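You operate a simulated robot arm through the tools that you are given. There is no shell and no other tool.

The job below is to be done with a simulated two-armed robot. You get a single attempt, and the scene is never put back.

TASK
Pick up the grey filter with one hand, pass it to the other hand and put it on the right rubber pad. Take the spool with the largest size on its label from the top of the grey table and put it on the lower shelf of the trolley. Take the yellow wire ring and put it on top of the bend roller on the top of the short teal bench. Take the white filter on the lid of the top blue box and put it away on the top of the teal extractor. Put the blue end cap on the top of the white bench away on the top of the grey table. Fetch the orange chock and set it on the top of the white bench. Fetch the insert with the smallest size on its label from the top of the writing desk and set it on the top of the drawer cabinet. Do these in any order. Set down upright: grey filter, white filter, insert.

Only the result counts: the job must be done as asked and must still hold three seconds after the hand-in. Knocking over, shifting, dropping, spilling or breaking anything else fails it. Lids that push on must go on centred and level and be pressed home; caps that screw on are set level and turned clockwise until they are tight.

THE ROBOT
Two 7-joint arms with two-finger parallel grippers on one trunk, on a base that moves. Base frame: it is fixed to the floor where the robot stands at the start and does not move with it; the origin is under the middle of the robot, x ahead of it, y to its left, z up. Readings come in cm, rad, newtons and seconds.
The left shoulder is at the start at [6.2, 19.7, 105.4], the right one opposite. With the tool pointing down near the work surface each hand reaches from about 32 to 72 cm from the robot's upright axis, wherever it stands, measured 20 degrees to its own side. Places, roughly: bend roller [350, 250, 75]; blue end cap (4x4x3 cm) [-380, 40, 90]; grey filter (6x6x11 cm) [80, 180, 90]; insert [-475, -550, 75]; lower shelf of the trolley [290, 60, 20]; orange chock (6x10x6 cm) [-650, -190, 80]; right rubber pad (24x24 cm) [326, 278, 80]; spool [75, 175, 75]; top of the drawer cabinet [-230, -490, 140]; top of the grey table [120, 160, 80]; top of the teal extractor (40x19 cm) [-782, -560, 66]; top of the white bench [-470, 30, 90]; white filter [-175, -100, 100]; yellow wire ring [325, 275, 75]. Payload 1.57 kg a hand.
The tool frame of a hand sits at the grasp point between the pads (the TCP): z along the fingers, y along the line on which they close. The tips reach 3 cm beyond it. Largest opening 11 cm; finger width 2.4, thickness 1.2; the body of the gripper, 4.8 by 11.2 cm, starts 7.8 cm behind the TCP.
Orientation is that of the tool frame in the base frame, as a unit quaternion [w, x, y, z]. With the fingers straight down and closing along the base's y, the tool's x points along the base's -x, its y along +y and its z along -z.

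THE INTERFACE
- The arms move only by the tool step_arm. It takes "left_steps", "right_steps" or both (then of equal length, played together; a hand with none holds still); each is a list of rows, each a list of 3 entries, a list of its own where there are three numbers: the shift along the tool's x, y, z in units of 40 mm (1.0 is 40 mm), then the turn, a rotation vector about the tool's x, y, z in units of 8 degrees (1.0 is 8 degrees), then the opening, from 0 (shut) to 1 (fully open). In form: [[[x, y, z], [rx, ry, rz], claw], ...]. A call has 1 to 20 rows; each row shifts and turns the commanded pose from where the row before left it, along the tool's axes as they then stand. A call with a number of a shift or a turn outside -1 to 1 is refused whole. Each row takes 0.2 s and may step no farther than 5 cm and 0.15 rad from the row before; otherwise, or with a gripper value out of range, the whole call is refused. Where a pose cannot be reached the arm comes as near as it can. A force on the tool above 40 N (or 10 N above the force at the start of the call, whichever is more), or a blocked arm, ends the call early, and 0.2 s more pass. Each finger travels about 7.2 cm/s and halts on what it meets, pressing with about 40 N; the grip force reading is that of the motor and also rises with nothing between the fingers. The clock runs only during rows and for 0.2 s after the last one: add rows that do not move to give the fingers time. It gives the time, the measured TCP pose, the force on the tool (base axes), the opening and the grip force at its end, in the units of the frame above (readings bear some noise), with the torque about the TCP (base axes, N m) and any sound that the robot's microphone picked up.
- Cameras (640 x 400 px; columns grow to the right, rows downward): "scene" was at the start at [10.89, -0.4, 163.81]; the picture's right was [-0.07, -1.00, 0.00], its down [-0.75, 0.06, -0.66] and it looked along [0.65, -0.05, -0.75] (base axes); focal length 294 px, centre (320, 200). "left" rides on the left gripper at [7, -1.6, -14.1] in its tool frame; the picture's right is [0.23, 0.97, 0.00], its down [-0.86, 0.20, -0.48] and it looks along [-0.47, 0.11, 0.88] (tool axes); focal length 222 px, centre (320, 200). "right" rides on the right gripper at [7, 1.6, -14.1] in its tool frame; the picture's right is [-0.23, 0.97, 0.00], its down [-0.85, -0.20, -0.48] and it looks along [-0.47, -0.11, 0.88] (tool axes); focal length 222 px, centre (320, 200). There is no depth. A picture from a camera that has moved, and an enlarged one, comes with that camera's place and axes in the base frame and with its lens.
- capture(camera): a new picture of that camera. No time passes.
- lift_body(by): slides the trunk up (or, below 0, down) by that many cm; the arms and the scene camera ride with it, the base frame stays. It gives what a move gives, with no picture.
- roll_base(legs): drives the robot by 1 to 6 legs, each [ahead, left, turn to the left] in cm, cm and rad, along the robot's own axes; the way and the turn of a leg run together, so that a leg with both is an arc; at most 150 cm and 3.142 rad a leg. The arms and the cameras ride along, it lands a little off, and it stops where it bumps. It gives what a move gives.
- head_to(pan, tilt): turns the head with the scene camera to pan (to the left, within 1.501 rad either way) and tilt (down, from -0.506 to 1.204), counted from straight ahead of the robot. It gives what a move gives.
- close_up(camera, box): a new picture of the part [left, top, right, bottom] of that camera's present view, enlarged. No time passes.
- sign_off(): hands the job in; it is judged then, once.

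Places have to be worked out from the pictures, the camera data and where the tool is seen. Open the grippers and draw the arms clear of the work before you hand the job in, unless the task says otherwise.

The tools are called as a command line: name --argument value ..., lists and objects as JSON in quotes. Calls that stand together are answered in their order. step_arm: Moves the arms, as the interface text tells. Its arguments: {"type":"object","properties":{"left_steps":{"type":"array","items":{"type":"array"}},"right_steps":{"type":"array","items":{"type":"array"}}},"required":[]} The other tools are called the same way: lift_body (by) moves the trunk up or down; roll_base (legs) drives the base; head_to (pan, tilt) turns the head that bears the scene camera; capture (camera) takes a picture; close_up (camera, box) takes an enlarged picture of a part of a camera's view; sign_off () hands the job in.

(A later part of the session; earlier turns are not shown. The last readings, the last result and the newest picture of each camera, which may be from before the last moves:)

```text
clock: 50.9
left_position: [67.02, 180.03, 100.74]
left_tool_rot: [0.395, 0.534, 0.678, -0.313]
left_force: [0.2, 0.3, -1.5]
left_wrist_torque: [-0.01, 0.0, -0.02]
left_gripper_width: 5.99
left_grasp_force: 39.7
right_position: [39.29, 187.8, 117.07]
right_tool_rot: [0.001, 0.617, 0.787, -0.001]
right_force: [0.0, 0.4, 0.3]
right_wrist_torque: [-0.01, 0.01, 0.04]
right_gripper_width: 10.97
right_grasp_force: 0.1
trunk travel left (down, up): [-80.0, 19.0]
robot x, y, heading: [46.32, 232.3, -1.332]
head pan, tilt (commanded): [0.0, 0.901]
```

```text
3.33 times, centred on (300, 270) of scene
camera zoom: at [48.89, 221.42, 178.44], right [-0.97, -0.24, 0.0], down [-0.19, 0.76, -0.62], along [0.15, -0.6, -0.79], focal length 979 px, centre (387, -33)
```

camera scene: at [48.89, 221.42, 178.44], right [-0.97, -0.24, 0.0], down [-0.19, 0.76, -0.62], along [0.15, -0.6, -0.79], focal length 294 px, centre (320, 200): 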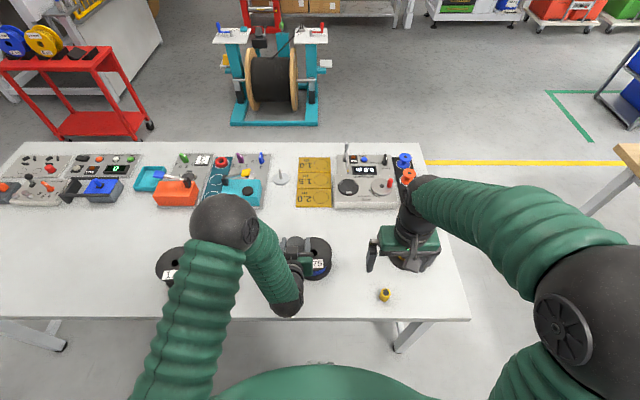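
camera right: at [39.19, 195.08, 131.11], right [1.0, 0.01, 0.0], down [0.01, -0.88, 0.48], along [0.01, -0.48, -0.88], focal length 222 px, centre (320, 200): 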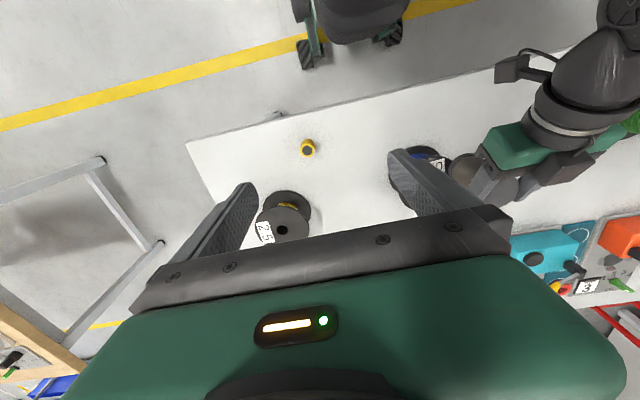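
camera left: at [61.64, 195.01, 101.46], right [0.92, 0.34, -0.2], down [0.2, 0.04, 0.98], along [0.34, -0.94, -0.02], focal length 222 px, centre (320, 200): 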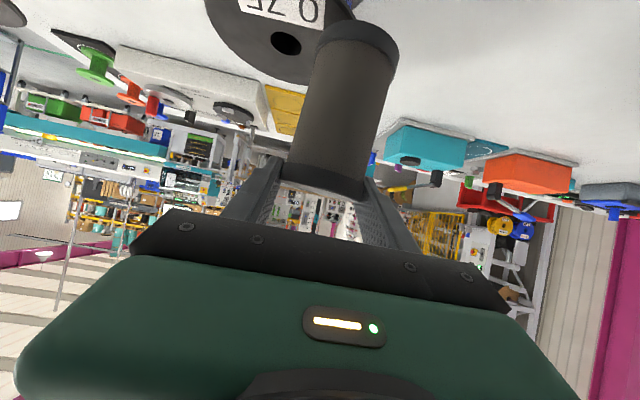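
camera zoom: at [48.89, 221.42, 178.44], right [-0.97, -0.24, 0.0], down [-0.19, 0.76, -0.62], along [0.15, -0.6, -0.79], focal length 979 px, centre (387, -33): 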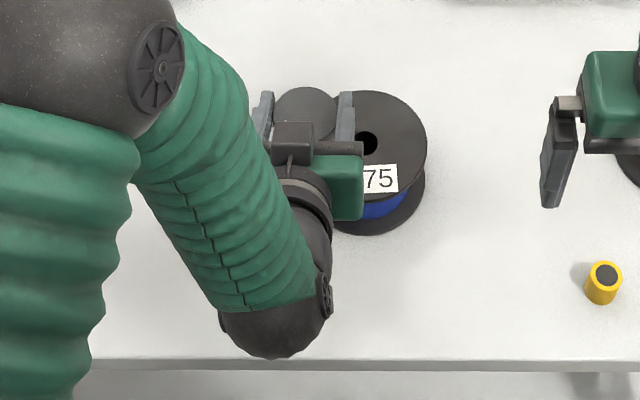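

The filter has slid so that only its top is held. To be safe I move it sideways off the blue spool and lower it back to just above the free table area before regripping.

step_arm --left_steps '[[[0, 0.9, 0], [0, 0, 0], 0], [[0.4, 0.8, 0.22], [0, 0, 0], 0], [[0.654, 0.5, 0.3675], [0, 0, 0], 0], [[0.654, 0.3, 0.3675], [0, 0, 0], 0]]'

capture --camera "left"

close_up --camera "right" --box '[420, 80, 640, 240]'

```text
clock: 51.9
left_position: [76.8, 182.27, 92.99]
left_tool_rot: [0.396, 0.534, 0.678, -0.314]
left_force: [0.0, -0.7, -1.0]
left_wrist_torque: [0.0, -0.01, 0.0]
left_gripper_width: 5.97
left_grasp_force: 39.9
right_position: [39.39, 187.86, 117.13]
right_tool_rot: [0.001, 0.617, 0.787, 0.0]
right_force: [-0.1, 0.3, 0.8]
right_wrist_torque: [0.02, 0.0, 0.03]
right_gripper_width: 11.01
right_grasp_force: 0.0
trunk travel left (down, up): [-80.0, 19.0]
robot x, y, heading: [46.4, 231.64, -1.33]
head pan, tilt (commanded): [0.0, 0.901]
```

```text
taken
camera left: at [71.56, 197.29, 93.71], right [0.92, 0.33, -0.2], down [0.2, 0.05, 0.98], along [0.34, -0.94, -0.02], focal length 222 px, centre (320, 200)
```

left: 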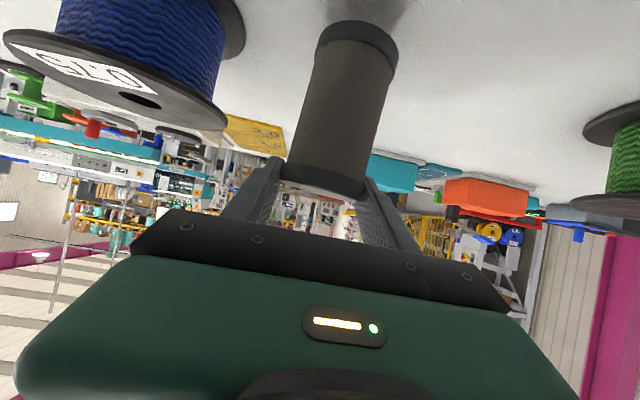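

```text
2.50 times, centred on (530, 160) of right
camera zoom: at [39.32, 195.11, 131.14], right [1.0, 0.01, 0.0], down [0.01, -0.88, 0.48], along [0.01, -0.48, -0.88], focal length 555 px, centre (-205, 300)
```

zoom: 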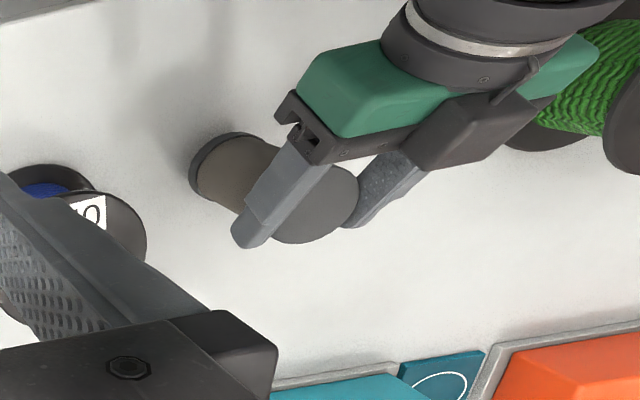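

No further slip; the filter hangs vertical with its base about 1.5 cm above the table. I lower it gently until it touches.

step_arm --left_steps '[[[0.109, 0, 0.061], [0, 0, 0], 0], [[0.109, 0, 0.061], [0, 0, 0], 0], [[0, 0, 0], [0, 0, 0], 0]]'

capture --camera "left"

```text
clock: 52.6
left_position: [76.78, 182.28, 91.95]
left_tool_rot: [0.397, 0.533, 0.679, -0.313]
left_force: [-0.8, -0.7, -1.8]
left_wrist_torque: [0.02, -0.01, -0.01]
left_gripper_width: 5.97
left_grasp_force: 40.1
right_position: [39.36, 187.89, 117.13]
right_tool_rot: [0.002, 0.618, 0.786, -0.001]
right_force: [0.2, -0.2, 0.3]
right_wrist_torque: [-0.01, -0.01, 0.04]
right_gripper_width: 11.02
right_grasp_force: 0.1
trunk travel left (down, up): [-80.0, 19.0]
robot x, y, heading: [46.53, 231.99, -1.331]
head pan, tilt (commanded): [0.0, 0.901]
```

```text
taken
camera left: at [71.55, 197.3, 92.71], right [0.92, 0.34, -0.2], down [0.2, 0.05, 0.98], along [0.34, -0.94, -0.02], focal length 222 px, centre (320, 200)
```

left: 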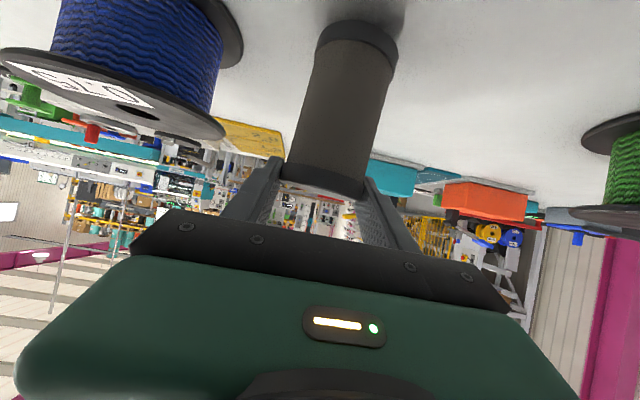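

Still just above the table; I lower in small steps and watch the force.

step_arm --left_steps '[[[0.055, 0, 0.031], [0, 0, 0], 0], [[0.055, 0, 0.031], [0, 0, 0], 0], [[0, 0, 0], [0, 0, 0], 0]]'

step_arm --left_steps '[[[0.044, 0, 0.025], [0, 0, 0], 0], [[0, 0, 0], [0, 0, 0], 0]]'

close_up --camera "right" --box '[460, 100, 600, 200]'

```text
clock: 53.5
left_position: [76.71, 182.37, 91.54]
left_tool_rot: [0.396, 0.534, 0.678, -0.314]
left_force: [-0.3, 0.4, -1.9]
left_wrist_torque: [-0.02, -0.02, 0.0]
left_gripper_width: 5.98
left_grasp_force: 39.9
right_position: [39.29, 188.07, 117.12]
right_tool_rot: [0.001, 0.617, 0.787, 0.0]
right_force: [-0.2, -0.6, 0.0]
right_wrist_torque: [0.01, -0.03, 0.02]
right_gripper_width: 11.02
right_grasp_force: 0.1
trunk travel left (down, up): [-80.0, 19.0]
robot x, y, heading: [46.79, 231.69, -1.329]
head pan, tilt (commanded): [0.0, 0.901]
```

```text
clock: 54.0
left_position: [76.89, 182.32, 91.24]
left_tool_rot: [0.396, 0.534, 0.678, -0.314]
left_force: [0.2, 0.2, -1.8]
left_wrist_torque: [0.0, 0.0, -0.01]
left_gripper_width: 5.95
left_grasp_force: 39.8
right_position: [39.46, 187.95, 117.12]
right_tool_rot: [0.002, 0.617, 0.787, -0.001]
right_force: [-1.1, 0.3, 0.2]
right_wrist_torque: [0.02, -0.01, 0.01]
right_gripper_width: 10.99
right_grasp_force: 0.2
trunk travel left (down, up): [-80.0, 19.0]
robot x, y, heading: [46.43, 232.39, -1.331]
head pan, tilt (commanded): [0.0, 0.901]
```

```text
4.00 times, centred on (530, 150) of right
camera zoom: at [39.26, 195.15, 131.14], right [1.0, 0.01, 0.0], down [0.01, -0.88, 0.48], along [0.01, -0.48, -0.88], focal length 888 px, centre (-520, 400)
```

zoom: 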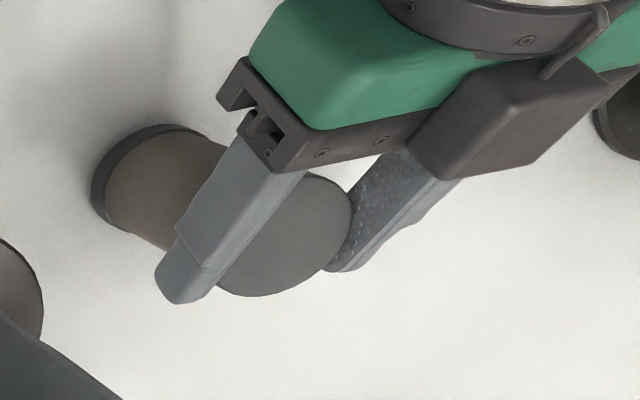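

Weight reads a steady ~1.8 N, so it is still hanging; I keep lowering in small steps.

step_arm --left_steps '[[[0.065, 0, 0.037], [0, 0, 0], 0], [[0, 0, 0], [0, 0, 0], 0]]'

step_arm --left_steps '[[[0.065, 0, 0.037], [0, 0, 0], 0], [[0, 0, 0], [0, 0, 0], 0]]'

step_arm --left_steps '[[[0.065, 0, 0.037], [0, 0, 0], 0], [[0, 0, 0], [0, 0, 0], 0]]'

```text
clock: 54.6
left_position: [76.89, 182.3, 90.86]
left_tool_rot: [0.395, 0.534, 0.679, -0.313]
left_force: [-0.1, 0.2, -1.7]
left_wrist_torque: [0.02, 0.06, -0.02]
left_gripper_width: 5.99
left_grasp_force: 39.7
right_position: [39.46, 188.06, 117.07]
right_tool_rot: [0.001, 0.617, 0.787, -0.001]
right_force: [1.0, -0.9, 0.6]
right_wrist_torque: [-0.01, 0.03, 0.0]
right_gripper_width: 11.02
right_grasp_force: 0.0
trunk travel left (down, up): [-80.0, 19.0]
robot x, y, heading: [46.4, 231.87, -1.328]
head pan, tilt (commanded): [0.0, 0.901]
```

```text
clock: 55.2
left_position: [76.84, 182.36, 90.78]
left_tool_rot: [0.397, 0.533, 0.679, -0.313]
left_force: [-0.4, 0.7, 0.4]
left_wrist_torque: [0.0, -0.01, -0.02]
left_gripper_width: 5.95
left_grasp_force: 40.7
right_position: [39.23, 187.98, 117.11]
right_tool_rot: [0.0, 0.617, 0.787, 0.0]
right_force: [-0.7, -0.1, -0.4]
right_wrist_torque: [-0.04, 0.02, -0.02]
right_gripper_width: 10.98
right_grasp_force: 0.1
trunk travel left (down, up): [-80.0, 19.0]
robot x, y, heading: [46.86, 231.7, -1.332]
head pan, tilt (commanded): [0.0, 0.901]
```

```text
clock: 55.9
left_position: [76.97, 182.34, 90.58]
left_tool_rot: [0.399, 0.532, 0.677, -0.314]
left_force: [3.8, 0.9, 14.6]
left_wrist_torque: [0.09, 0.01, 0.01]
left_gripper_width: 5.94
left_grasp_force: 39.8
right_position: [39.29, 188.13, 117.25]
right_tool_rot: [0.001, 0.617, 0.787, -0.001]
right_force: [-0.3, 0.0, -0.8]
right_wrist_torque: [-0.02, -0.01, 0.0]
right_gripper_width: 11.0
right_grasp_force: 0.1
trunk travel left (down, up): [-80.0, 19.0]
robot x, y, heading: [46.85, 231.89, -1.331]
head pan, tilt (commanded): [0.0, 0.901]
```

Contact at TCP z ≈ 90.8 (it took 14 N without slipping). I ease off, open, drop lower and regrip nearer the middle, then lift slowly this time.

step_arm --left_steps '[[[-0.05, 0, -0.028], [0, 0, 0], 0], [[0, 0, 0], [0, 0, 0], 0.65], [[0, 0, 0], [0, 0, 0], 0.8], [[0, 0, 0], [0, 0, 0], 0.9], [[0, 0, 0], [0, 0, 0], 0.9]]'

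close_up --camera "right" --box '[460, 100, 600, 200]'

capture --camera "left"

```text
clock: 57.0
left_position: [76.89, 182.38, 90.75]
left_tool_rot: [0.396, 0.533, 0.679, -0.313]
left_force: [0.8, 0.0, -0.7]
left_wrist_torque: [0.02, 0.01, 0.01]
left_gripper_width: 9.89
left_grasp_force: 0.0
right_position: [39.39, 187.96, 117.12]
right_tool_rot: [0.001, 0.617, 0.787, 0.0]
right_force: [1.0, -0.4, 0.4]
right_wrist_torque: [-0.02, 0.04, 0.0]
right_gripper_width: 10.98
right_grasp_force: 0.1
trunk travel left (down, up): [-80.0, 19.0]
robot x, y, heading: [46.61, 231.54, -1.327]
head pan, tilt (commanded): [0.0, 0.901]
```

```text
4.00 times, centred on (530, 150) of right
camera zoom: at [39.25, 195.15, 131.14], right [1.0, 0.01, 0.0], down [0.01, -0.88, 0.48], along [0.01, -0.48, -0.88], focal length 888 px, centre (-520, 400)
```

zoom: 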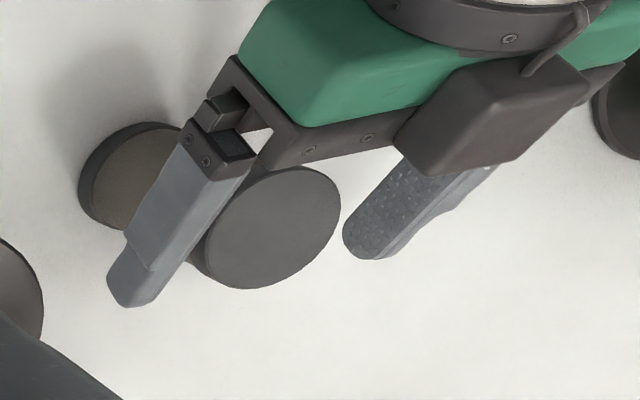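

```text
taken
camera left: at [71.63, 197.31, 91.42], right [0.92, 0.34, -0.2], down [0.2, 0.05, 0.98], along [0.34, -0.94, -0.02], focal length 222 px, centre (320, 200)
```

left: 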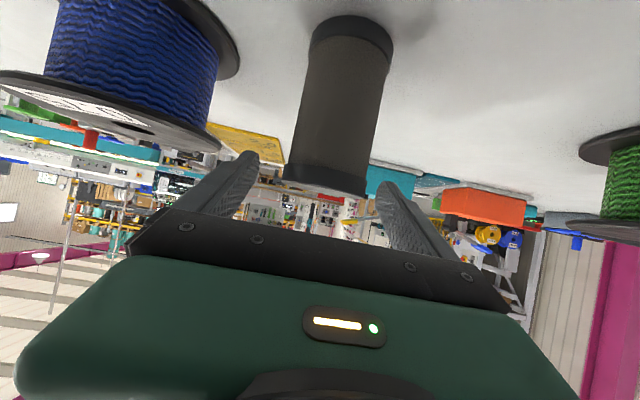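

The filter stands free and centred. I descend 7 cm, regrip and lift 1 cm slowly to check that it holds.

step_arm --left_steps '[[[0.794, 0, 0.374], [0, 0, 0], 0.9], [[0.794, 0, 0.374], [0, 0, 0], 0.9], [[0, 0, 0], [0, 0, 0], 0.9], [[0, 0, 0], [0, 0, 0], 0.6], [[0, 0, 0], [0, 0, 0], 0.4], [[0, 0, 0], [0, 0, 0], 0], [[0, 0, 0], [0, 0, 0], 0], [[0, 0, 0], [0, 0, 0], 0]]'

capture --camera "left"

close_up --camera "right" --box '[460, 100, 600, 200]'

```text
clock: 58.9
left_position: [76.68, 182.86, 83.75]
left_tool_rot: [0.396, 0.534, 0.678, -0.314]
left_force: [0.8, 0.7, 0.1]
left_wrist_torque: [0.02, -0.04, 0.0]
left_gripper_width: 5.9
left_grasp_force: 39.5
right_position: [39.42, 187.97, 117.0]
right_tool_rot: [0.001, 0.617, 0.787, -0.001]
right_force: [0.1, -0.3, 0.1]
right_wrist_torque: [-0.02, 0.03, 0.02]
right_gripper_width: 10.99
right_grasp_force: 0.1
trunk travel left (down, up): [-80.0, 19.0]
robot x, y, heading: [46.39, 232.06, -1.33]
head pan, tilt (commanded): [0.0, 0.901]
```

```text
taken
camera left: at [71.37, 197.8, 84.52], right [0.92, 0.34, -0.2], down [0.2, 0.05, 0.98], along [0.34, -0.94, -0.02], focal length 222 px, centre (320, 200)
```

left: 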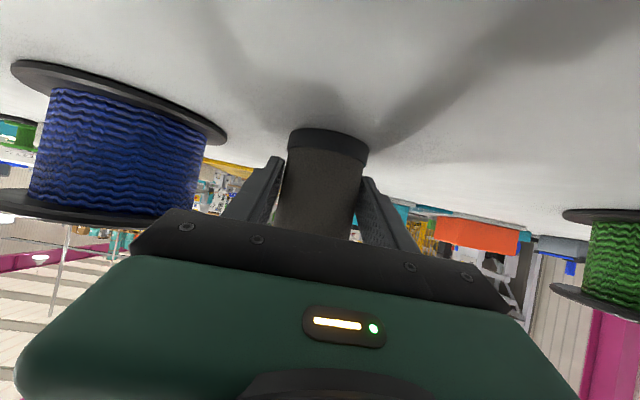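

```text
4.00 times, centred on (530, 150) of right
camera zoom: at [39.24, 195.16, 131.14], right [1.0, 0.01, 0.0], down [0.01, -0.88, 0.48], along [0.01, -0.48, -0.88], focal length 888 px, centre (-520, 400)
```

zoom: 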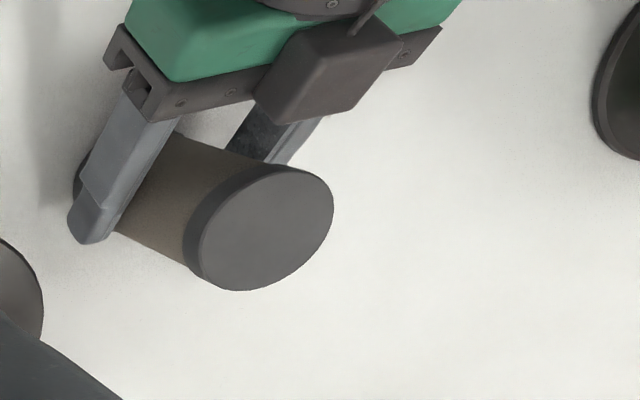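

Gripped on the body at 5.9 cm. I lift 1.5 cm slowly and check for slip.

step_arm --left_steps '[[[0, 0, 0], [0, 0, 0], 0], [[-0.05, 0, -0.03], [0, 0, 0], 0], [[-0.109, 0, -0.061], [0, 0, 0], 0], [[-0.109, 0, -0.061], [0, 0, 0], 0], [[-0.109, 0, -0.061], [0, 0, 0], 0], [[0, 0, 0], [0, 0, 0], 0]]'

capture --camera "left"

close_up --camera "right" --box '[460, 100, 600, 200]'

```text
clock: 60.2
left_position: [76.74, 182.72, 85.64]
left_tool_rot: [0.396, 0.534, 0.678, -0.314]
left_force: [-0.5, -0.1, -2.0]
left_wrist_torque: [0.03, 0.03, -0.01]
left_gripper_width: 5.91
left_grasp_force: 40.2
right_position: [39.33, 187.99, 117.07]
right_tool_rot: [0.001, 0.617, 0.787, -0.002]
right_force: [0.0, 0.8, -0.6]
right_wrist_torque: [0.02, -0.01, -0.01]
right_gripper_width: 11.01
right_grasp_force: 0.1
trunk travel left (down, up): [-80.0, 19.0]
robot x, y, heading: [46.52, 231.98, -1.333]
head pan, tilt (commanded): [0.0, 0.901]
```

```text
taken
camera left: at [71.49, 197.77, 86.23], right [0.92, 0.34, -0.2], down [0.2, 0.05, 0.98], along [0.34, -0.94, -0.02], focal length 222 px, centre (320, 200)
```

left: 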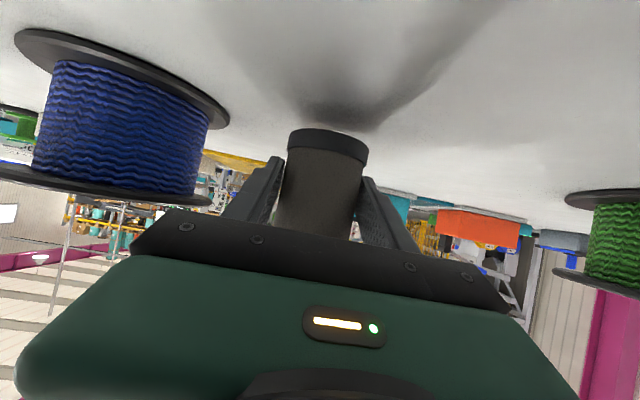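

```text
4.00 times, centred on (530, 150) of right
camera zoom: at [39.26, 195.14, 131.14], right [1.0, 0.01, 0.0], down [0.01, -0.88, 0.48], along [0.01, -0.48, -0.88], focal length 888 px, centre (-520, 400)
```

zoom: 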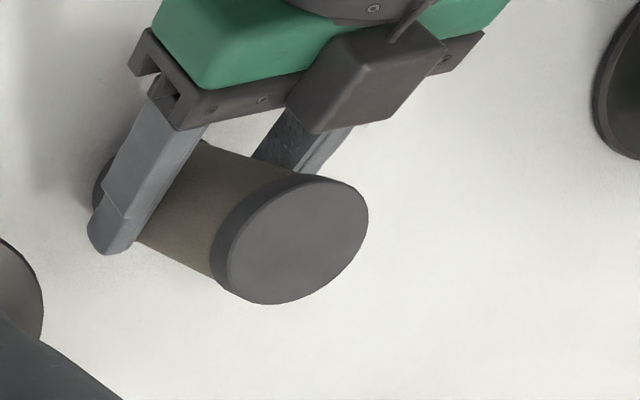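

It holds without slipping now. I raise it slowly to about z 101 and bring it toward the middle, keeping clear of the blue spool.

step_arm --left_steps '[[[-0.203, 0, -0.1], [0, 0, 0], 0], [[-0.203, 0, -0.1], [0, 0, 0], 0], [[-0.203, 0, -0.1], [0, 0, 0], 0], [[-0.203, 0, -0.1], [0, 0, 0], 0], [[-0.203, -0.15, -0.2], [0, 0, 0], 0], [[-0.203, -0.15, -0.2], [0, 0, 0], 0], [[-0.203, -0.15, -0.2], [0, 0, 0], 0], [[-0.203, -0.15, -0.2], [0, 0, 0], 0], [[-0.203, -0.15, -0.2], [0, 0, 0], 0], [[-0.203, -0.2, -0.2], [0, 0, 0], 0], [[-0.203, -0.2, -0.2], [0, 0, 0], 0], [[-0.203, -0.2, -0.2], [0, 0, 0], 0], [[-0.203, -0.2, -0.2], [0, 0, 0], 0], [[-0.203, -0.2, -0.2], [0, 0, 0], 0], [[0, 0, 0], [0, 0, 0], 0]]'

capture --camera "left"

capture --camera "scene"

```text
clock: 63.5
left_position: [69.28, 183.79, 99.92]
left_tool_rot: [0.396, 0.533, 0.679, -0.313]
left_force: [-0.4, -0.5, -1.2]
left_wrist_torque: [-0.01, 0.02, -0.03]
left_gripper_width: 5.88
left_grasp_force: 40.1
right_position: [39.22, 187.93, 116.95]
right_tool_rot: [0.001, 0.617, 0.787, 0.0]
right_force: [0.5, -0.1, -0.1]
right_wrist_torque: [-0.03, -0.01, 0.0]
right_gripper_width: 10.98
right_grasp_force: 0.1
trunk travel left (down, up): [-80.0, 19.0]
robot x, y, heading: [46.87, 232.21, -1.332]
head pan, tilt (commanded): [0.0, 0.901]
```

```text
taken
camera left: at [64.04, 198.79, 100.62], right [0.92, 0.34, -0.2], down [0.2, 0.04, 0.98], along [0.34, -0.94, -0.02], focal length 222 px, centre (320, 200)
```

left: 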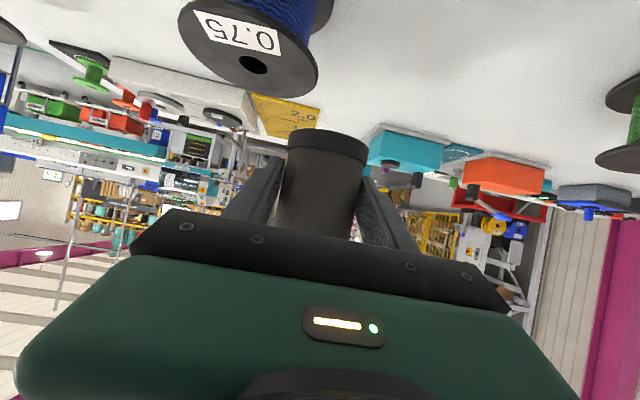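

```text
taken
camera scene: at [48.92, 221.47, 178.44], right [-0.97, -0.24, 0.0], down [-0.19, 0.76, -0.62], along [0.15, -0.6, -0.79], focal length 294 px, centre (320, 200)
```

scene: 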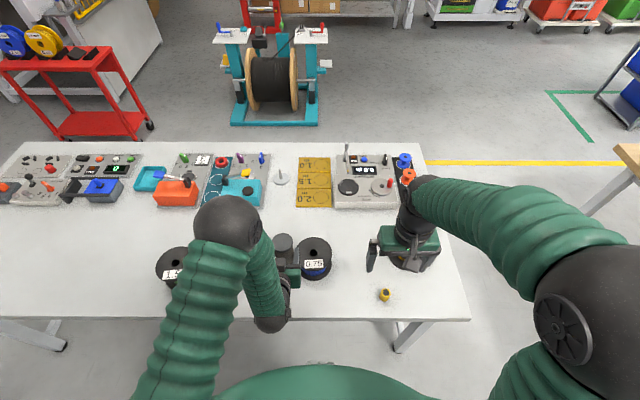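

The filter is held firmly with its top at about z 105.7. Before bringing the right hand over it I check clearance to the left forearm and elbow.

capture --camera "right"

head_to --pan 0.15 --tilt 1.1

capture --camera "scene"

```text
taken
camera right: at [39.22, 195.11, 131.13], right [1.0, 0.01, 0.0], down [0.01, -0.88, 0.48], along [0.01, -0.48, -0.88], focal length 222 px, centre (320, 200)
```

right: 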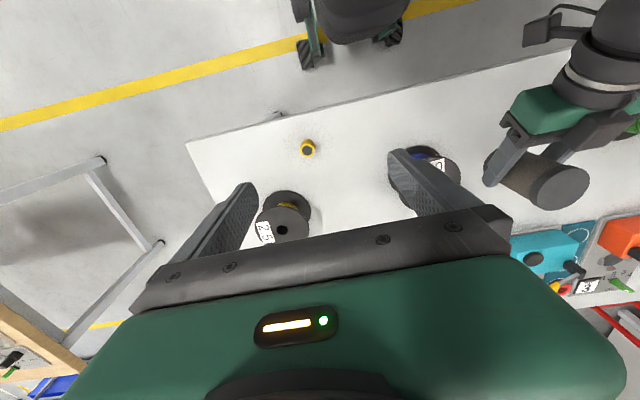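

```text
clock: 64.2
left_position: [69.36, 183.86, 99.87]
left_tool_rot: [0.396, 0.533, 0.678, -0.313]
left_force: [0.8, -0.4, -2.0]
left_wrist_torque: [0.03, 0.01, -0.01]
left_gripper_width: 5.86
left_grasp_force: 39.6
right_position: [39.38, 187.95, 117.26]
right_tool_rot: [0.001, 0.617, 0.787, -0.001]
right_force: [-0.3, 0.4, 0.8]
right_wrist_torque: [-0.03, -0.02, 0.01]
right_gripper_width: 11.03
right_grasp_force: 0.0
trunk travel left (down, up): [-80.0, 19.0]
robot x, y, heading: [46.88, 232.37, -1.328]
head pan, tilt (commanded): [0.15, 1.1]
```

```text
taken
camera scene: at [49.54, 222.97, 177.07], right [-0.92, -0.38, 0.0], down [-0.34, 0.82, -0.45], along [0.17, -0.42, -0.89], focal length 294 px, centre (320, 200)
```

scene: 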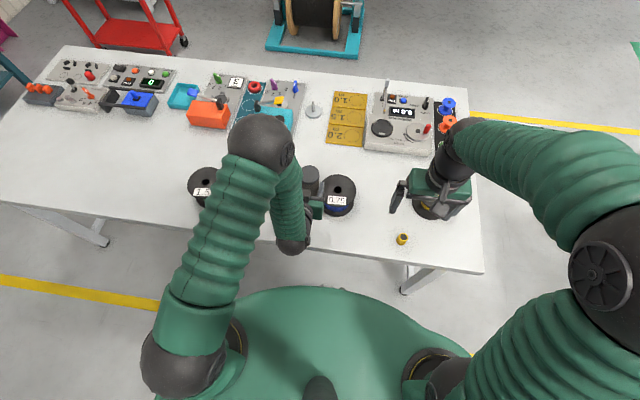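

The left elbow sits close behind where the right wrist must come, so I extend the left hand 9 cm further forward to unfold that arm and look again.

step_arm --left_steps '[[[-0.123, 0, 0.218], [0, 0, 0], 0], [[-0.184, 0, 0.327], [0, 0, 0], 0], [[-0.184, 0, 0.327], [0, 0, 0], 0], [[-0.184, 0, 0.327], [0, 0, 0], 0], [[-0.184, 0, 0.327], [0, 0, 0], 0], [[-0.184, 0, 0.327], [0, 0, 0], 0], [[-0.123, 0, 0.218], [0, 0, 0], 0], [[0, 0, 0], [0, 0, 0], 0]]'

capture --camera "scene"

capture --camera "left"

```text
clock: 66.0
left_position: [71.59, 174.57, 100.01]
left_tool_rot: [0.396, 0.534, 0.678, -0.314]
left_force: [-1.1, -0.4, -1.6]
left_wrist_torque: [-0.01, -0.02, 0.01]
left_gripper_width: 5.9
left_grasp_force: 39.8
right_position: [39.27, 187.8, 117.07]
right_tool_rot: [0.001, 0.617, 0.787, -0.001]
right_force: [0.0, 0.1, 0.2]
right_wrist_torque: [0.01, 0.0, 0.02]
right_gripper_width: 11.0
right_grasp_force: 0.1
trunk travel left (down, up): [-80.0, 19.0]
robot x, y, heading: [46.85, 232.18, -1.328]
head pan, tilt (commanded): [0.15, 1.1]
```

```text
taken
camera scene: at [49.55, 222.96, 177.06], right [-0.92, -0.38, 0.0], down [-0.34, 0.83, -0.45], along [0.17, -0.42, -0.89], focal length 294 px, centre (320, 200)
```

scene: 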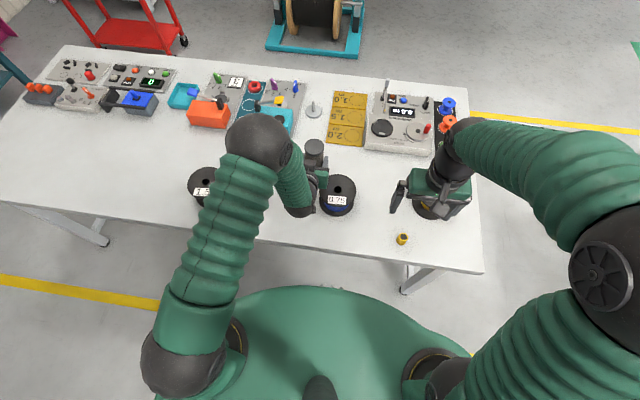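

```text
taken
camera left: at [66.35, 189.54, 100.76], right [0.92, 0.34, -0.2], down [0.2, 0.05, 0.98], along [0.34, -0.94, -0.02], focal length 222 px, centre (320, 200)
```

left: 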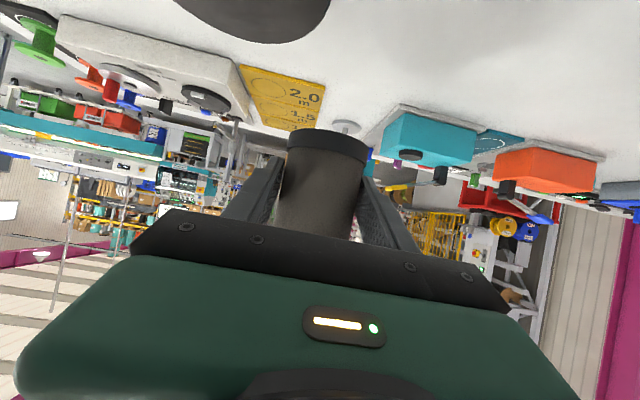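

The elbow now has room. I bring the right hand forward and then left, high above the filter (tips at z 114 vs filter top 106).

step_arm --right_steps '[[[-0.883, 0, 0], [0, 0, 0], 1], [[-0.883, 0, 0], [0, 0, 0], 1], [[-0.883, 0, 0], [0, 0, 0], 1], [[-0.883, 0, 0], [0, 0, 0], 1], [[-0.883, 0, 0], [0, 0, 0], 1], [[-0.883, 0, 0], [0, 0, 0], 1], [[0, 0.87, 0], [0, 0, 0], 1], [[0, 0.87, 0], [0, 0, 0], 1], [[0, 0.87, 0], [0, 0, 0], 1], [[0, 0.87, 0], [0, 0, 0], 1], [[0, 0.87, 0], [0, 0, 0], 1], [[0, 0, 0], [0, 0, 0], 1]]'

capture --camera "right"

capture --camera "scene"

```text
clock: 68.6
left_position: [71.75, 174.64, 99.84]
left_tool_rot: [0.395, 0.534, 0.678, -0.315]
left_force: [-0.6, -0.1, -1.4]
left_wrist_torque: [0.03, 0.02, -0.01]
left_gripper_width: 5.86
left_grasp_force: 40.3
right_position: [61.57, 171.51, 117.41]
right_tool_rot: [-0.001, 0.617, 0.787, -0.001]
right_force: [-0.2, 0.5, -0.5]
right_wrist_torque: [0.01, -0.01, -0.04]
right_gripper_width: 10.99
right_grasp_force: 0.0
trunk travel left (down, up): [-80.0, 19.0]
robot x, y, heading: [46.49, 232.09, -1.328]
head pan, tilt (commanded): [0.15, 1.1]
```

```text
taken
camera right: at [61.42, 178.66, 131.27], right [1.0, 0.01, 0.0], down [0.01, -0.88, 0.48], along [0.0, -0.48, -0.88], focal length 222 px, centre (320, 200)
```

right: 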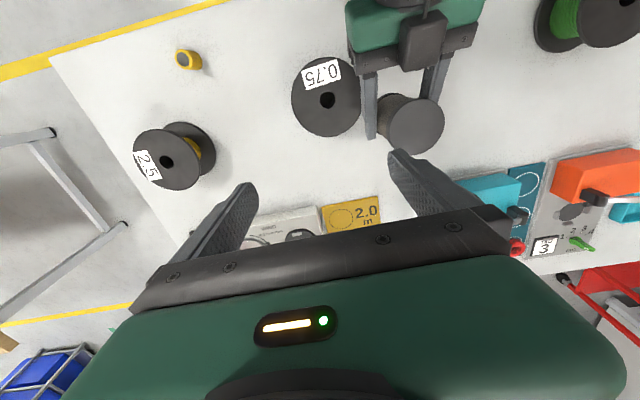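

```text
taken
camera scene: at [49.78, 222.85, 177.05], right [-0.92, -0.38, 0.0], down [-0.34, 0.83, -0.45], along [0.17, -0.42, -0.89], focal length 294 px, centre (320, 200)
```

scene: 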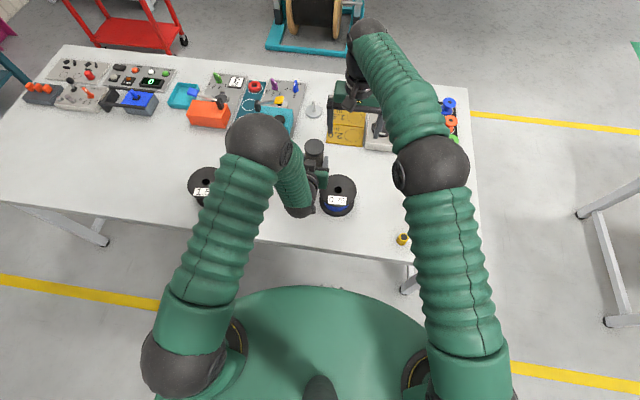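

The filter is visible in the right camera; I zoom to measure its place relative to the right tool.

close_up --camera "right" --box '[330, 40, 490, 180]'

```text
2.86 times, centred on (410, 110) of right
camera zoom: at [61.42, 178.66, 131.27], right [1.0, 0.01, 0.0], down [0.01, -0.88, 0.48], along [0.0, -0.48, -0.88], focal length 635 px, centre (63, 457)
```

zoom: 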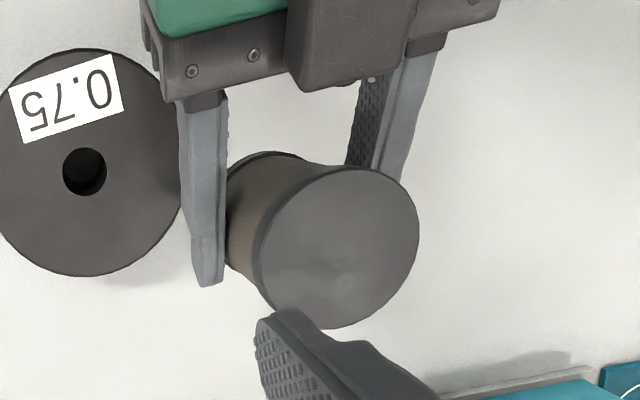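

The filter axis is at about [71.9, 174.1]; I shift the right hand 10.6 cm left to be above it, then check.

step_arm --right_steps '[[[0, 0.8875, 0], [0, 0, 0], 1], [[0, 0.8875, 0], [0, 0, 0], 1], [[0, 0.8875, 0], [0, 0, 0], 1], [[0, 0, 0], [0, 0, 0], 1]]'

capture --camera "right"

capture --camera "scene"

capture --camera "left"

```text
clock: 69.6
left_position: [71.54, 174.55, 99.98]
left_tool_rot: [0.395, 0.534, 0.678, -0.314]
left_force: [0.0, 0.2, -2.0]
left_wrist_torque: [0.03, -0.02, 0.02]
left_gripper_width: 5.9
left_grasp_force: 40.3
right_position: [70.13, 175.86, 116.9]
right_tool_rot: [0.0, 0.617, 0.787, -0.001]
right_force: [-0.8, -0.3, 0.2]
right_wrist_torque: [-0.01, -0.01, 0.03]
right_gripper_width: 10.99
right_grasp_force: 0.0
right hand out of reach, approached as far as the arm can: row 2, 3
trunk travel left (down, up): [-80.0, 19.0]
robot x, y, heading: [46.69, 231.84, -1.33]
head pan, tilt (commanded): [0.15, 1.1]
```

```text
taken
camera right: at [70.03, 182.97, 130.85], right [1.0, 0.01, 0.0], down [0.01, -0.88, 0.48], along [0.0, -0.48, -0.88], focal length 222 px, centre (320, 200)
```

right: 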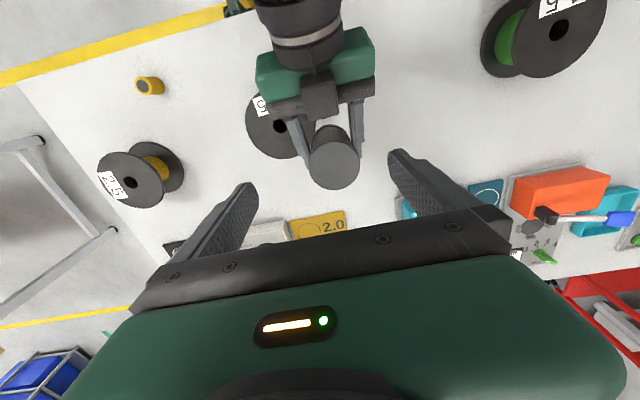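

```text
taken
camera scene: at [49.71, 222.91, 177.06], right [-0.92, -0.38, 0.0], down [-0.34, 0.83, -0.45], along [0.17, -0.42, -0.89], focal length 294 px, centre (320, 200)
```

scene: 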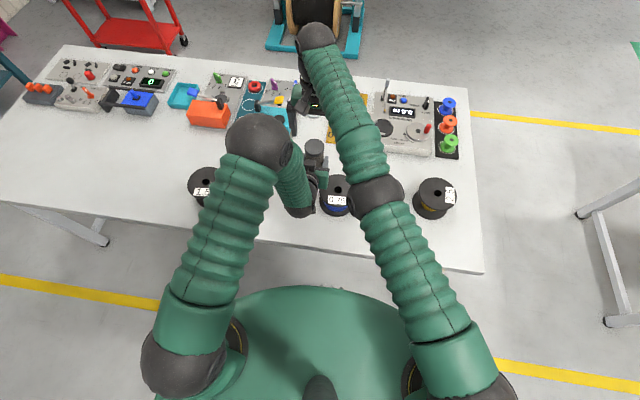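

```text
taken
camera left: at [66.36, 189.58, 100.77], right [0.92, 0.33, -0.2], down [0.2, 0.05, 0.98], along [0.34, -0.94, -0.02], focal length 222 px, centre (320, 200)
```

left: 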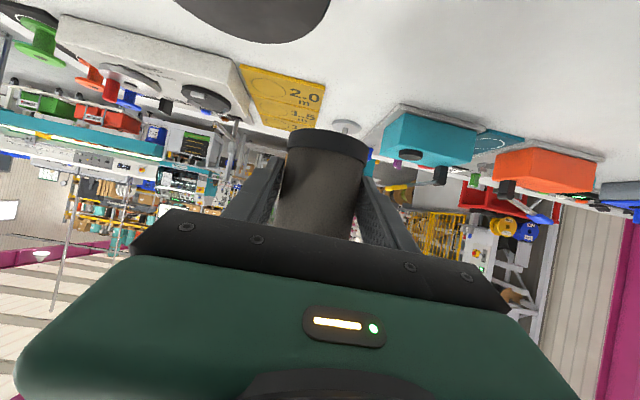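

The right arm is at the end of its reach there, so I move both hands back toward the middle together (left 8 cm right and 4 cm back).

step_arm --left_steps '[[[0.0613, -0.25, -0.109], [0, 0, 0], 0], [[0.1225, -0.5, -0.218], [0, 0, 0], 0], [[0.1225, -0.5, -0.218], [0, 0, 0], 0], [[0.1225, -0.5, -0.218], [0, 0, 0], 0], [[0.0613, -0.25, -0.109], [0, 0, 0], 0], [[0, 0, 0], [0, 0, 0], 0]]' --right_steps '[[[0.1, -0.4, 0], [0, 0, 0], 1], [[0.1, -0.4, 0], [0, 0, 0], 1], [[0.1, -0.4, 0], [0, 0, 0], 1], [[0.1, -0.4, 0], [0, 0, 0], 1], [[0.05, -0.12, 0], [0, 0, 0], 1], [[0, 0, 0], [0, 0, 0], 1]]'

capture --camera "right"

capture --camera "scene"

```text
clock: 71.0
left_position: [62.85, 176.82, 99.77]
left_tool_rot: [0.396, 0.533, 0.679, -0.314]
left_force: [0.6, -0.1, -1.2]
left_wrist_torque: [-0.01, 0.0, 0.0]
left_gripper_width: 5.9
left_grasp_force: 39.7
right_position: [65.79, 172.53, 117.48]
right_tool_rot: [-0.001, 0.617, 0.787, 0.0]
right_force: [0.2, -0.6, -0.5]
right_wrist_torque: [0.03, -0.02, 0.03]
right_gripper_width: 10.98
right_grasp_force: 0.0
right hand out of reach, approached as far as the arm can: row 1, 2, 3, 4, 5
trunk travel left (down, up): [-80.0, 19.0]
robot x, y, heading: [46.81, 232.11, -1.328]
head pan, tilt (commanded): [0.15, 1.1]
```

```text
taken
camera right: at [65.81, 179.65, 131.57], right [1.0, 0.01, 0.0], down [0.01, -0.88, 0.48], along [0.0, -0.48, -0.88], focal length 222 px, centre (320, 200)
```

right: 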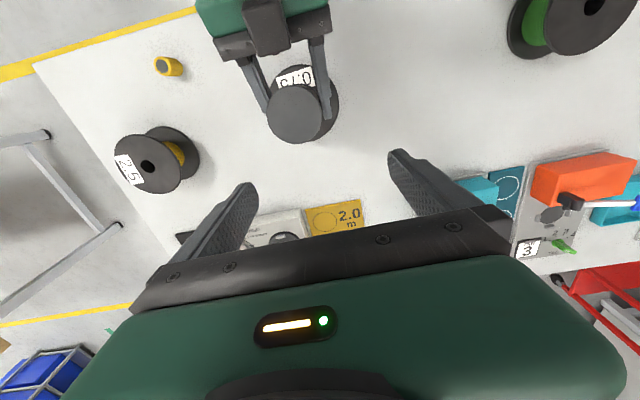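

```text
taken
camera scene: at [49.69, 222.86, 177.06], right [-0.92, -0.38, 0.0], down [-0.34, 0.83, -0.45], along [0.17, -0.42, -0.89], focal length 294 px, centre (320, 200)
```

scene: 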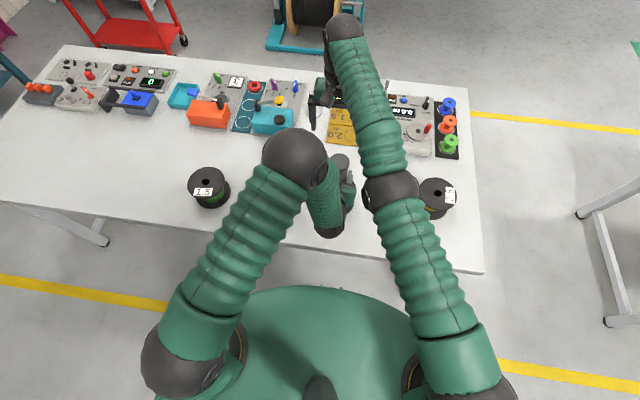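

The right hand landed a bit off its command (near its limit). I step it back in small moves and read where it goes.

step_arm --right_steps '[[[0.3, -0.2, 0], [0, 0, 0], 1], [[0.3, -0.2, 0], [0, 0, 0], 1], [[0, 0, 0], [0, 0, 0], 1]]'

capture --camera "right"

```text
clock: 71.8
left_position: [62.86, 176.72, 99.95]
left_tool_rot: [0.396, 0.534, 0.678, -0.313]
left_force: [0.4, -0.5, -1.6]
left_wrist_torque: [-0.01, 0.03, 0.03]
left_gripper_width: 5.88
left_grasp_force: 39.8
right_position: [65.73, 172.47, 117.69]
right_tool_rot: [-0.001, 0.618, 0.786, -0.001]
right_force: [0.4, -0.4, 0.3]
right_wrist_torque: [-0.01, -0.02, -0.01]
right_gripper_width: 11.01
right_grasp_force: 0.1
right hand out of reach, approached as far as the arm can: row 1, 2
trunk travel left (down, up): [-80.0, 19.0]
robot x, y, heading: [46.94, 231.96, -1.331]
head pan, tilt (commanded): [0.15, 1.1]
```

```text
taken
camera right: at [65.69, 179.58, 131.66], right [1.0, 0.01, 0.0], down [0.01, -0.88, 0.48], along [0.0, -0.48, -0.88], focal length 222 px, centre (320, 200)
```

right: 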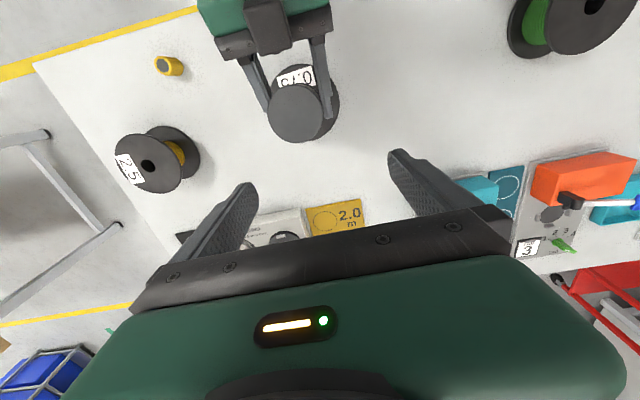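

The right arm is stuck near a limit; I move it back to its own side first.

step_arm --right_steps '[[[0, -0.8, 0], [0, 0, 0], 1], [[0, -0.8, 0], [0, 0, 0], 1], [[0.5, -0.5, 0], [0, 0, 0], 1], [[0.5, 0, 0], [0, 0, 0], 1], [[0, 0, 0], [0, 0, 0], 1]]'

capture --camera "scene"

```text
clock: 73.0
left_position: [62.94, 176.58, 99.82]
left_tool_rot: [0.396, 0.533, 0.678, -0.314]
left_force: [-0.6, -0.3, -2.0]
left_wrist_torque: [0.05, 0.02, -0.01]
left_gripper_width: 5.89
left_grasp_force: 40.3
right_position: [59.91, 168.94, 118.84]
right_tool_rot: [-0.001, 0.617, 0.787, 0.0]
right_force: [-0.6, 0.3, 0.4]
right_wrist_torque: [0.0, -0.01, 0.0]
right_gripper_width: 10.99
right_grasp_force: 0.0
right hand out of reach, approached as far as the arm can: row 1, 2, 3, 4
trunk travel left (down, up): [-80.0, 19.0]
robot x, y, heading: [46.78, 232.12, -1.333]
head pan, tilt (commanded): [0.15, 1.1]
```

```text
taken
camera scene: at [49.76, 222.85, 177.05], right [-0.92, -0.38, 0.0], down [-0.34, 0.83, -0.45], along [0.17, -0.42, -0.89], focal length 294 px, centre (320, 200)
```

scene: 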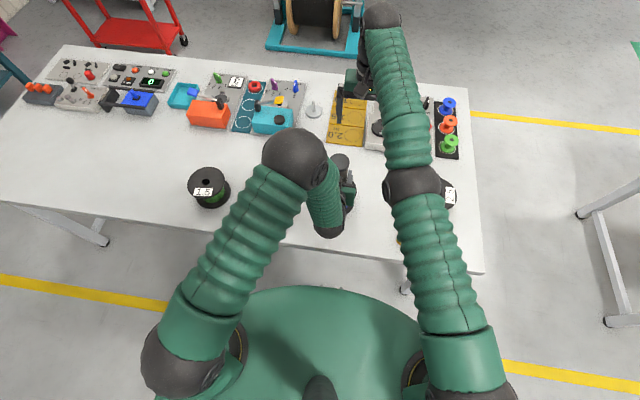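

The right arm is stretched nearly straight; I retract it toward the body several steps.

step_arm --right_steps '[[[1, 0, 0], [0, 0, 0], 1], [[1, 0, 0], [0, 0, 0], 1], [[1, 0, 0], [0, 0, 0], 1], [[0, 0, 0], [0, 0, 0], 1]]'

capture --camera "scene"

```text
clock: 74.0
left_position: [62.86, 176.77, 99.94]
left_tool_rot: [0.395, 0.534, 0.678, -0.314]
left_force: [1.1, 0.0, -1.5]
left_wrist_torque: [0.02, -0.03, 0.06]
left_gripper_width: 5.88
left_grasp_force: 40.0
right_position: [62.88, 171.57, 121.47]
right_tool_rot: [-0.001, 0.617, 0.787, 0.0]
right_force: [0.2, 0.0, 0.1]
right_wrist_torque: [-0.01, 0.01, -0.01]
right_gripper_width: 11.0
right_grasp_force: 0.1
right hand out of reach, approached as far as the arm can: row 1, 2, 3
trunk travel left (down, up): [-80.0, 19.0]
robot x, y, heading: [46.75, 232.11, -1.325]
head pan, tilt (commanded): [0.15, 1.1]
```

```text
taken
camera scene: at [49.66, 222.86, 177.06], right [-0.92, -0.38, 0.0], down [-0.34, 0.83, -0.45], along [0.17, -0.42, -0.89], focal length 294 px, centre (320, 200)
```

scene: 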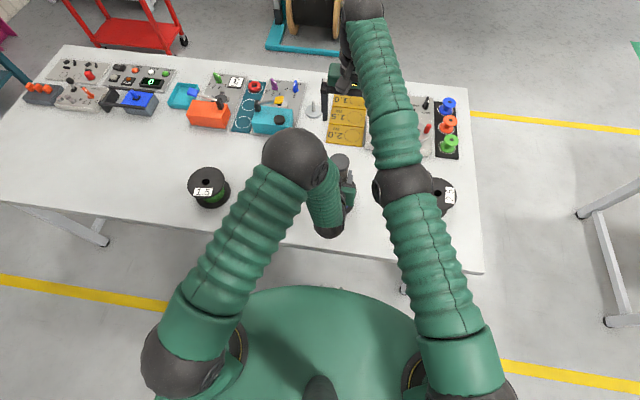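

The hand isn't following; I give it still rows to see whether it converges on the commanded pose.

step_arm --right_steps '[[[0, 0, 0], [0, 0, 0], 1], [[0, 0, 0], [0, 0, 0], 1], [[0, 0, 0], [0, 0, 0], 1]]'

step_arm --right_steps '[[[0.5, -0.8, 0], [0, 0, 0], 1], [[0.5, -0.8, 0], [0, 0, 0], 1], [[0.5, -0.8, 0], [0, 0, 0], 1], [[0, 0, 0], [0, 0, 0], 1]]'

```text
clock: 74.8
left_position: [62.93, 176.69, 99.98]
left_tool_rot: [0.396, 0.533, 0.678, -0.314]
left_force: [0.6, 0.2, -1.8]
left_wrist_torque: [0.02, 0.0, 0.04]
left_gripper_width: 5.9
left_grasp_force: 40.0
right_position: [62.98, 171.47, 121.4]
right_tool_rot: [-0.001, 0.617, 0.787, -0.001]
right_force: [-0.3, -0.7, 0.4]
right_wrist_torque: [0.01, 0.0, -0.03]
right_gripper_width: 11.02
right_grasp_force: 0.0
trunk travel left (down, up): [-80.0, 19.0]
robot x, y, heading: [46.7, 232.23, -1.331]
head pan, tilt (commanded): [0.15, 1.1]
```

```text
clock: 75.8
left_position: [62.79, 176.61, 100.01]
left_tool_rot: [0.397, 0.533, 0.678, -0.314]
left_force: [-0.2, -0.1, -1.4]
left_wrist_torque: [-0.01, -0.01, 0.01]
left_gripper_width: 5.88
left_grasp_force: 40.1
right_position: [56.05, 168.06, 123.8]
right_tool_rot: [0.0, 0.617, 0.787, 0.0]
right_force: [-0.1, 0.6, 0.6]
right_wrist_torque: [0.0, 0.0, 0.01]
right_gripper_width: 11.0
right_grasp_force: 0.1
right hand out of reach, approached as far as the arm can: row 1, 2, 3
trunk travel left (down, up): [-80.0, 19.0]
robot x, y, heading: [46.35, 231.98, -1.33]
head pan, tilt (commanded): [0.15, 1.1]
```

When unreachable the command resets to where the hand is. I retrace the earlier reachable path: sideways to the right at the same reach and slightly down, then retract.

step_arm --right_steps '[[[0, -0.7, 0.2], [0, 0, 0], 1], [[0, -0.7, 0.2], [0, 0, 0], 1], [[0, -0.7, 0.2], [0, 0, 0], 1], [[0, 0, 0], [0, 0, 0], 1]]'

step_arm --right_steps '[[[0.8, 0, 0], [0, 0, 0], 1], [[0.8, 0, 0], [0, 0, 0], 1], [[0.8, 0, 0], [0, 0, 0], 1], [[0, 0, 0], [0, 0, 0], 1]]'

capture --camera "scene"

```text
clock: 76.8
left_position: [62.85, 176.69, 100.0]
left_tool_rot: [0.395, 0.535, 0.678, -0.314]
left_force: [-0.1, -0.1, -2.1]
left_wrist_torque: [0.0, 0.04, -0.05]
left_gripper_width: 5.87
left_grasp_force: 39.9
right_position: [48.34, 164.21, 121.74]
right_tool_rot: [0.002, 0.617, 0.787, 0.0]
right_force: [-0.6, -0.4, 0.7]
right_wrist_torque: [0.0, 0.04, 0.0]
right_gripper_width: 11.0
right_grasp_force: 0.1
right hand out of reach, approached as far as the arm can: row 1, 2, 3
trunk travel left (down, up): [-80.0, 19.0]
robot x, y, heading: [46.88, 231.8, -1.332]
head pan, tilt (commanded): [0.15, 1.1]
```

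```text
clock: 77.8
left_position: [62.83, 176.72, 100.0]
left_tool_rot: [0.396, 0.534, 0.678, -0.314]
left_force: [-0.2, 0.9, -1.7]
left_wrist_torque: [-0.02, 0.0, 0.01]
left_gripper_width: 5.9
left_grasp_force: 39.9
right_position: [48.78, 164.84, 123.2]
right_tool_rot: [0.001, 0.617, 0.787, 0.0]
right_force: [0.6, -0.7, -0.4]
right_wrist_torque: [0.0, 0.01, 0.04]
right_gripper_width: 10.99
right_grasp_force: 0.1
right hand out of reach, approached as far as the arm can: row 1, 2, 3
trunk travel left (down, up): [-80.0, 19.0]
robot x, y, heading: [46.35, 231.67, -1.328]
head pan, tilt (commanded): [0.15, 1.1]
```

```text
taken
camera scene: at [49.54, 222.79, 177.05], right [-0.92, -0.38, 0.0], down [-0.34, 0.83, -0.45], along [0.17, -0.42, -0.89], focal length 294 px, centre (320, 200)
```

scene: 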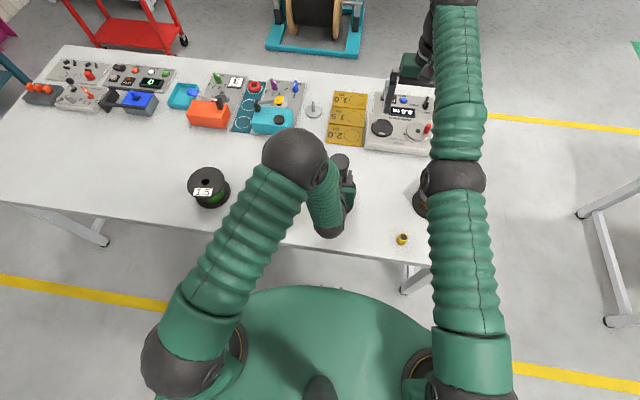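

The arm is straight and above the shoulder, so retracting runs into the singularity; lowering the hand shortens the needed reach and should bend the elbow. I lower it 8 cm over a clear part first.

step_arm --right_steps '[[[0, 0, 0.5], [0, 0, 0], 1], [[0, 0, 0.5], [0, 0, 0], 1], [[0, 0, 0.5], [0, 0, 0], 1], [[0, 0, 0.5], [0, 0, 0], 1], [[0, 0, 0], [0, 0, 0], 1]]'

capture --camera "right"

```text
clock: 79.0
left_position: [62.8, 176.6, 99.87]
left_tool_rot: [0.396, 0.534, 0.678, -0.314]
left_force: [0.0, 0.0, -1.3]
left_wrist_torque: [0.0, -0.01, 0.02]
left_gripper_width: 5.89
left_grasp_force: 39.8
right_position: [49.6, 163.38, 115.92]
right_tool_rot: [0.0, 0.617, 0.787, 0.0]
right_force: [-0.1, 0.3, -0.1]
right_wrist_torque: [0.01, 0.03, 0.02]
right_gripper_width: 11.0
right_grasp_force: 0.1
right hand out of reach, approached as far as the arm can: row 1, 2, 3, 4
trunk travel left (down, up): [-80.0, 19.0]
robot x, y, heading: [46.58, 232.16, -1.329]
head pan, tilt (commanded): [0.15, 1.1]
```

```text
taken
camera right: at [49.51, 170.52, 129.98], right [1.0, 0.01, 0.0], down [0.01, -0.88, 0.48], along [0.01, -0.48, -0.88], focal length 222 px, centre (320, 200)
```

right: 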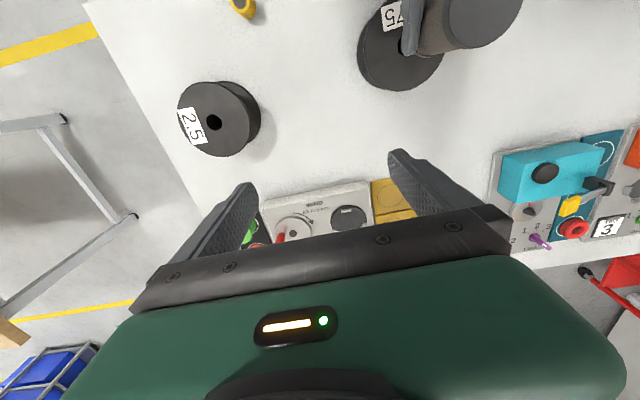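

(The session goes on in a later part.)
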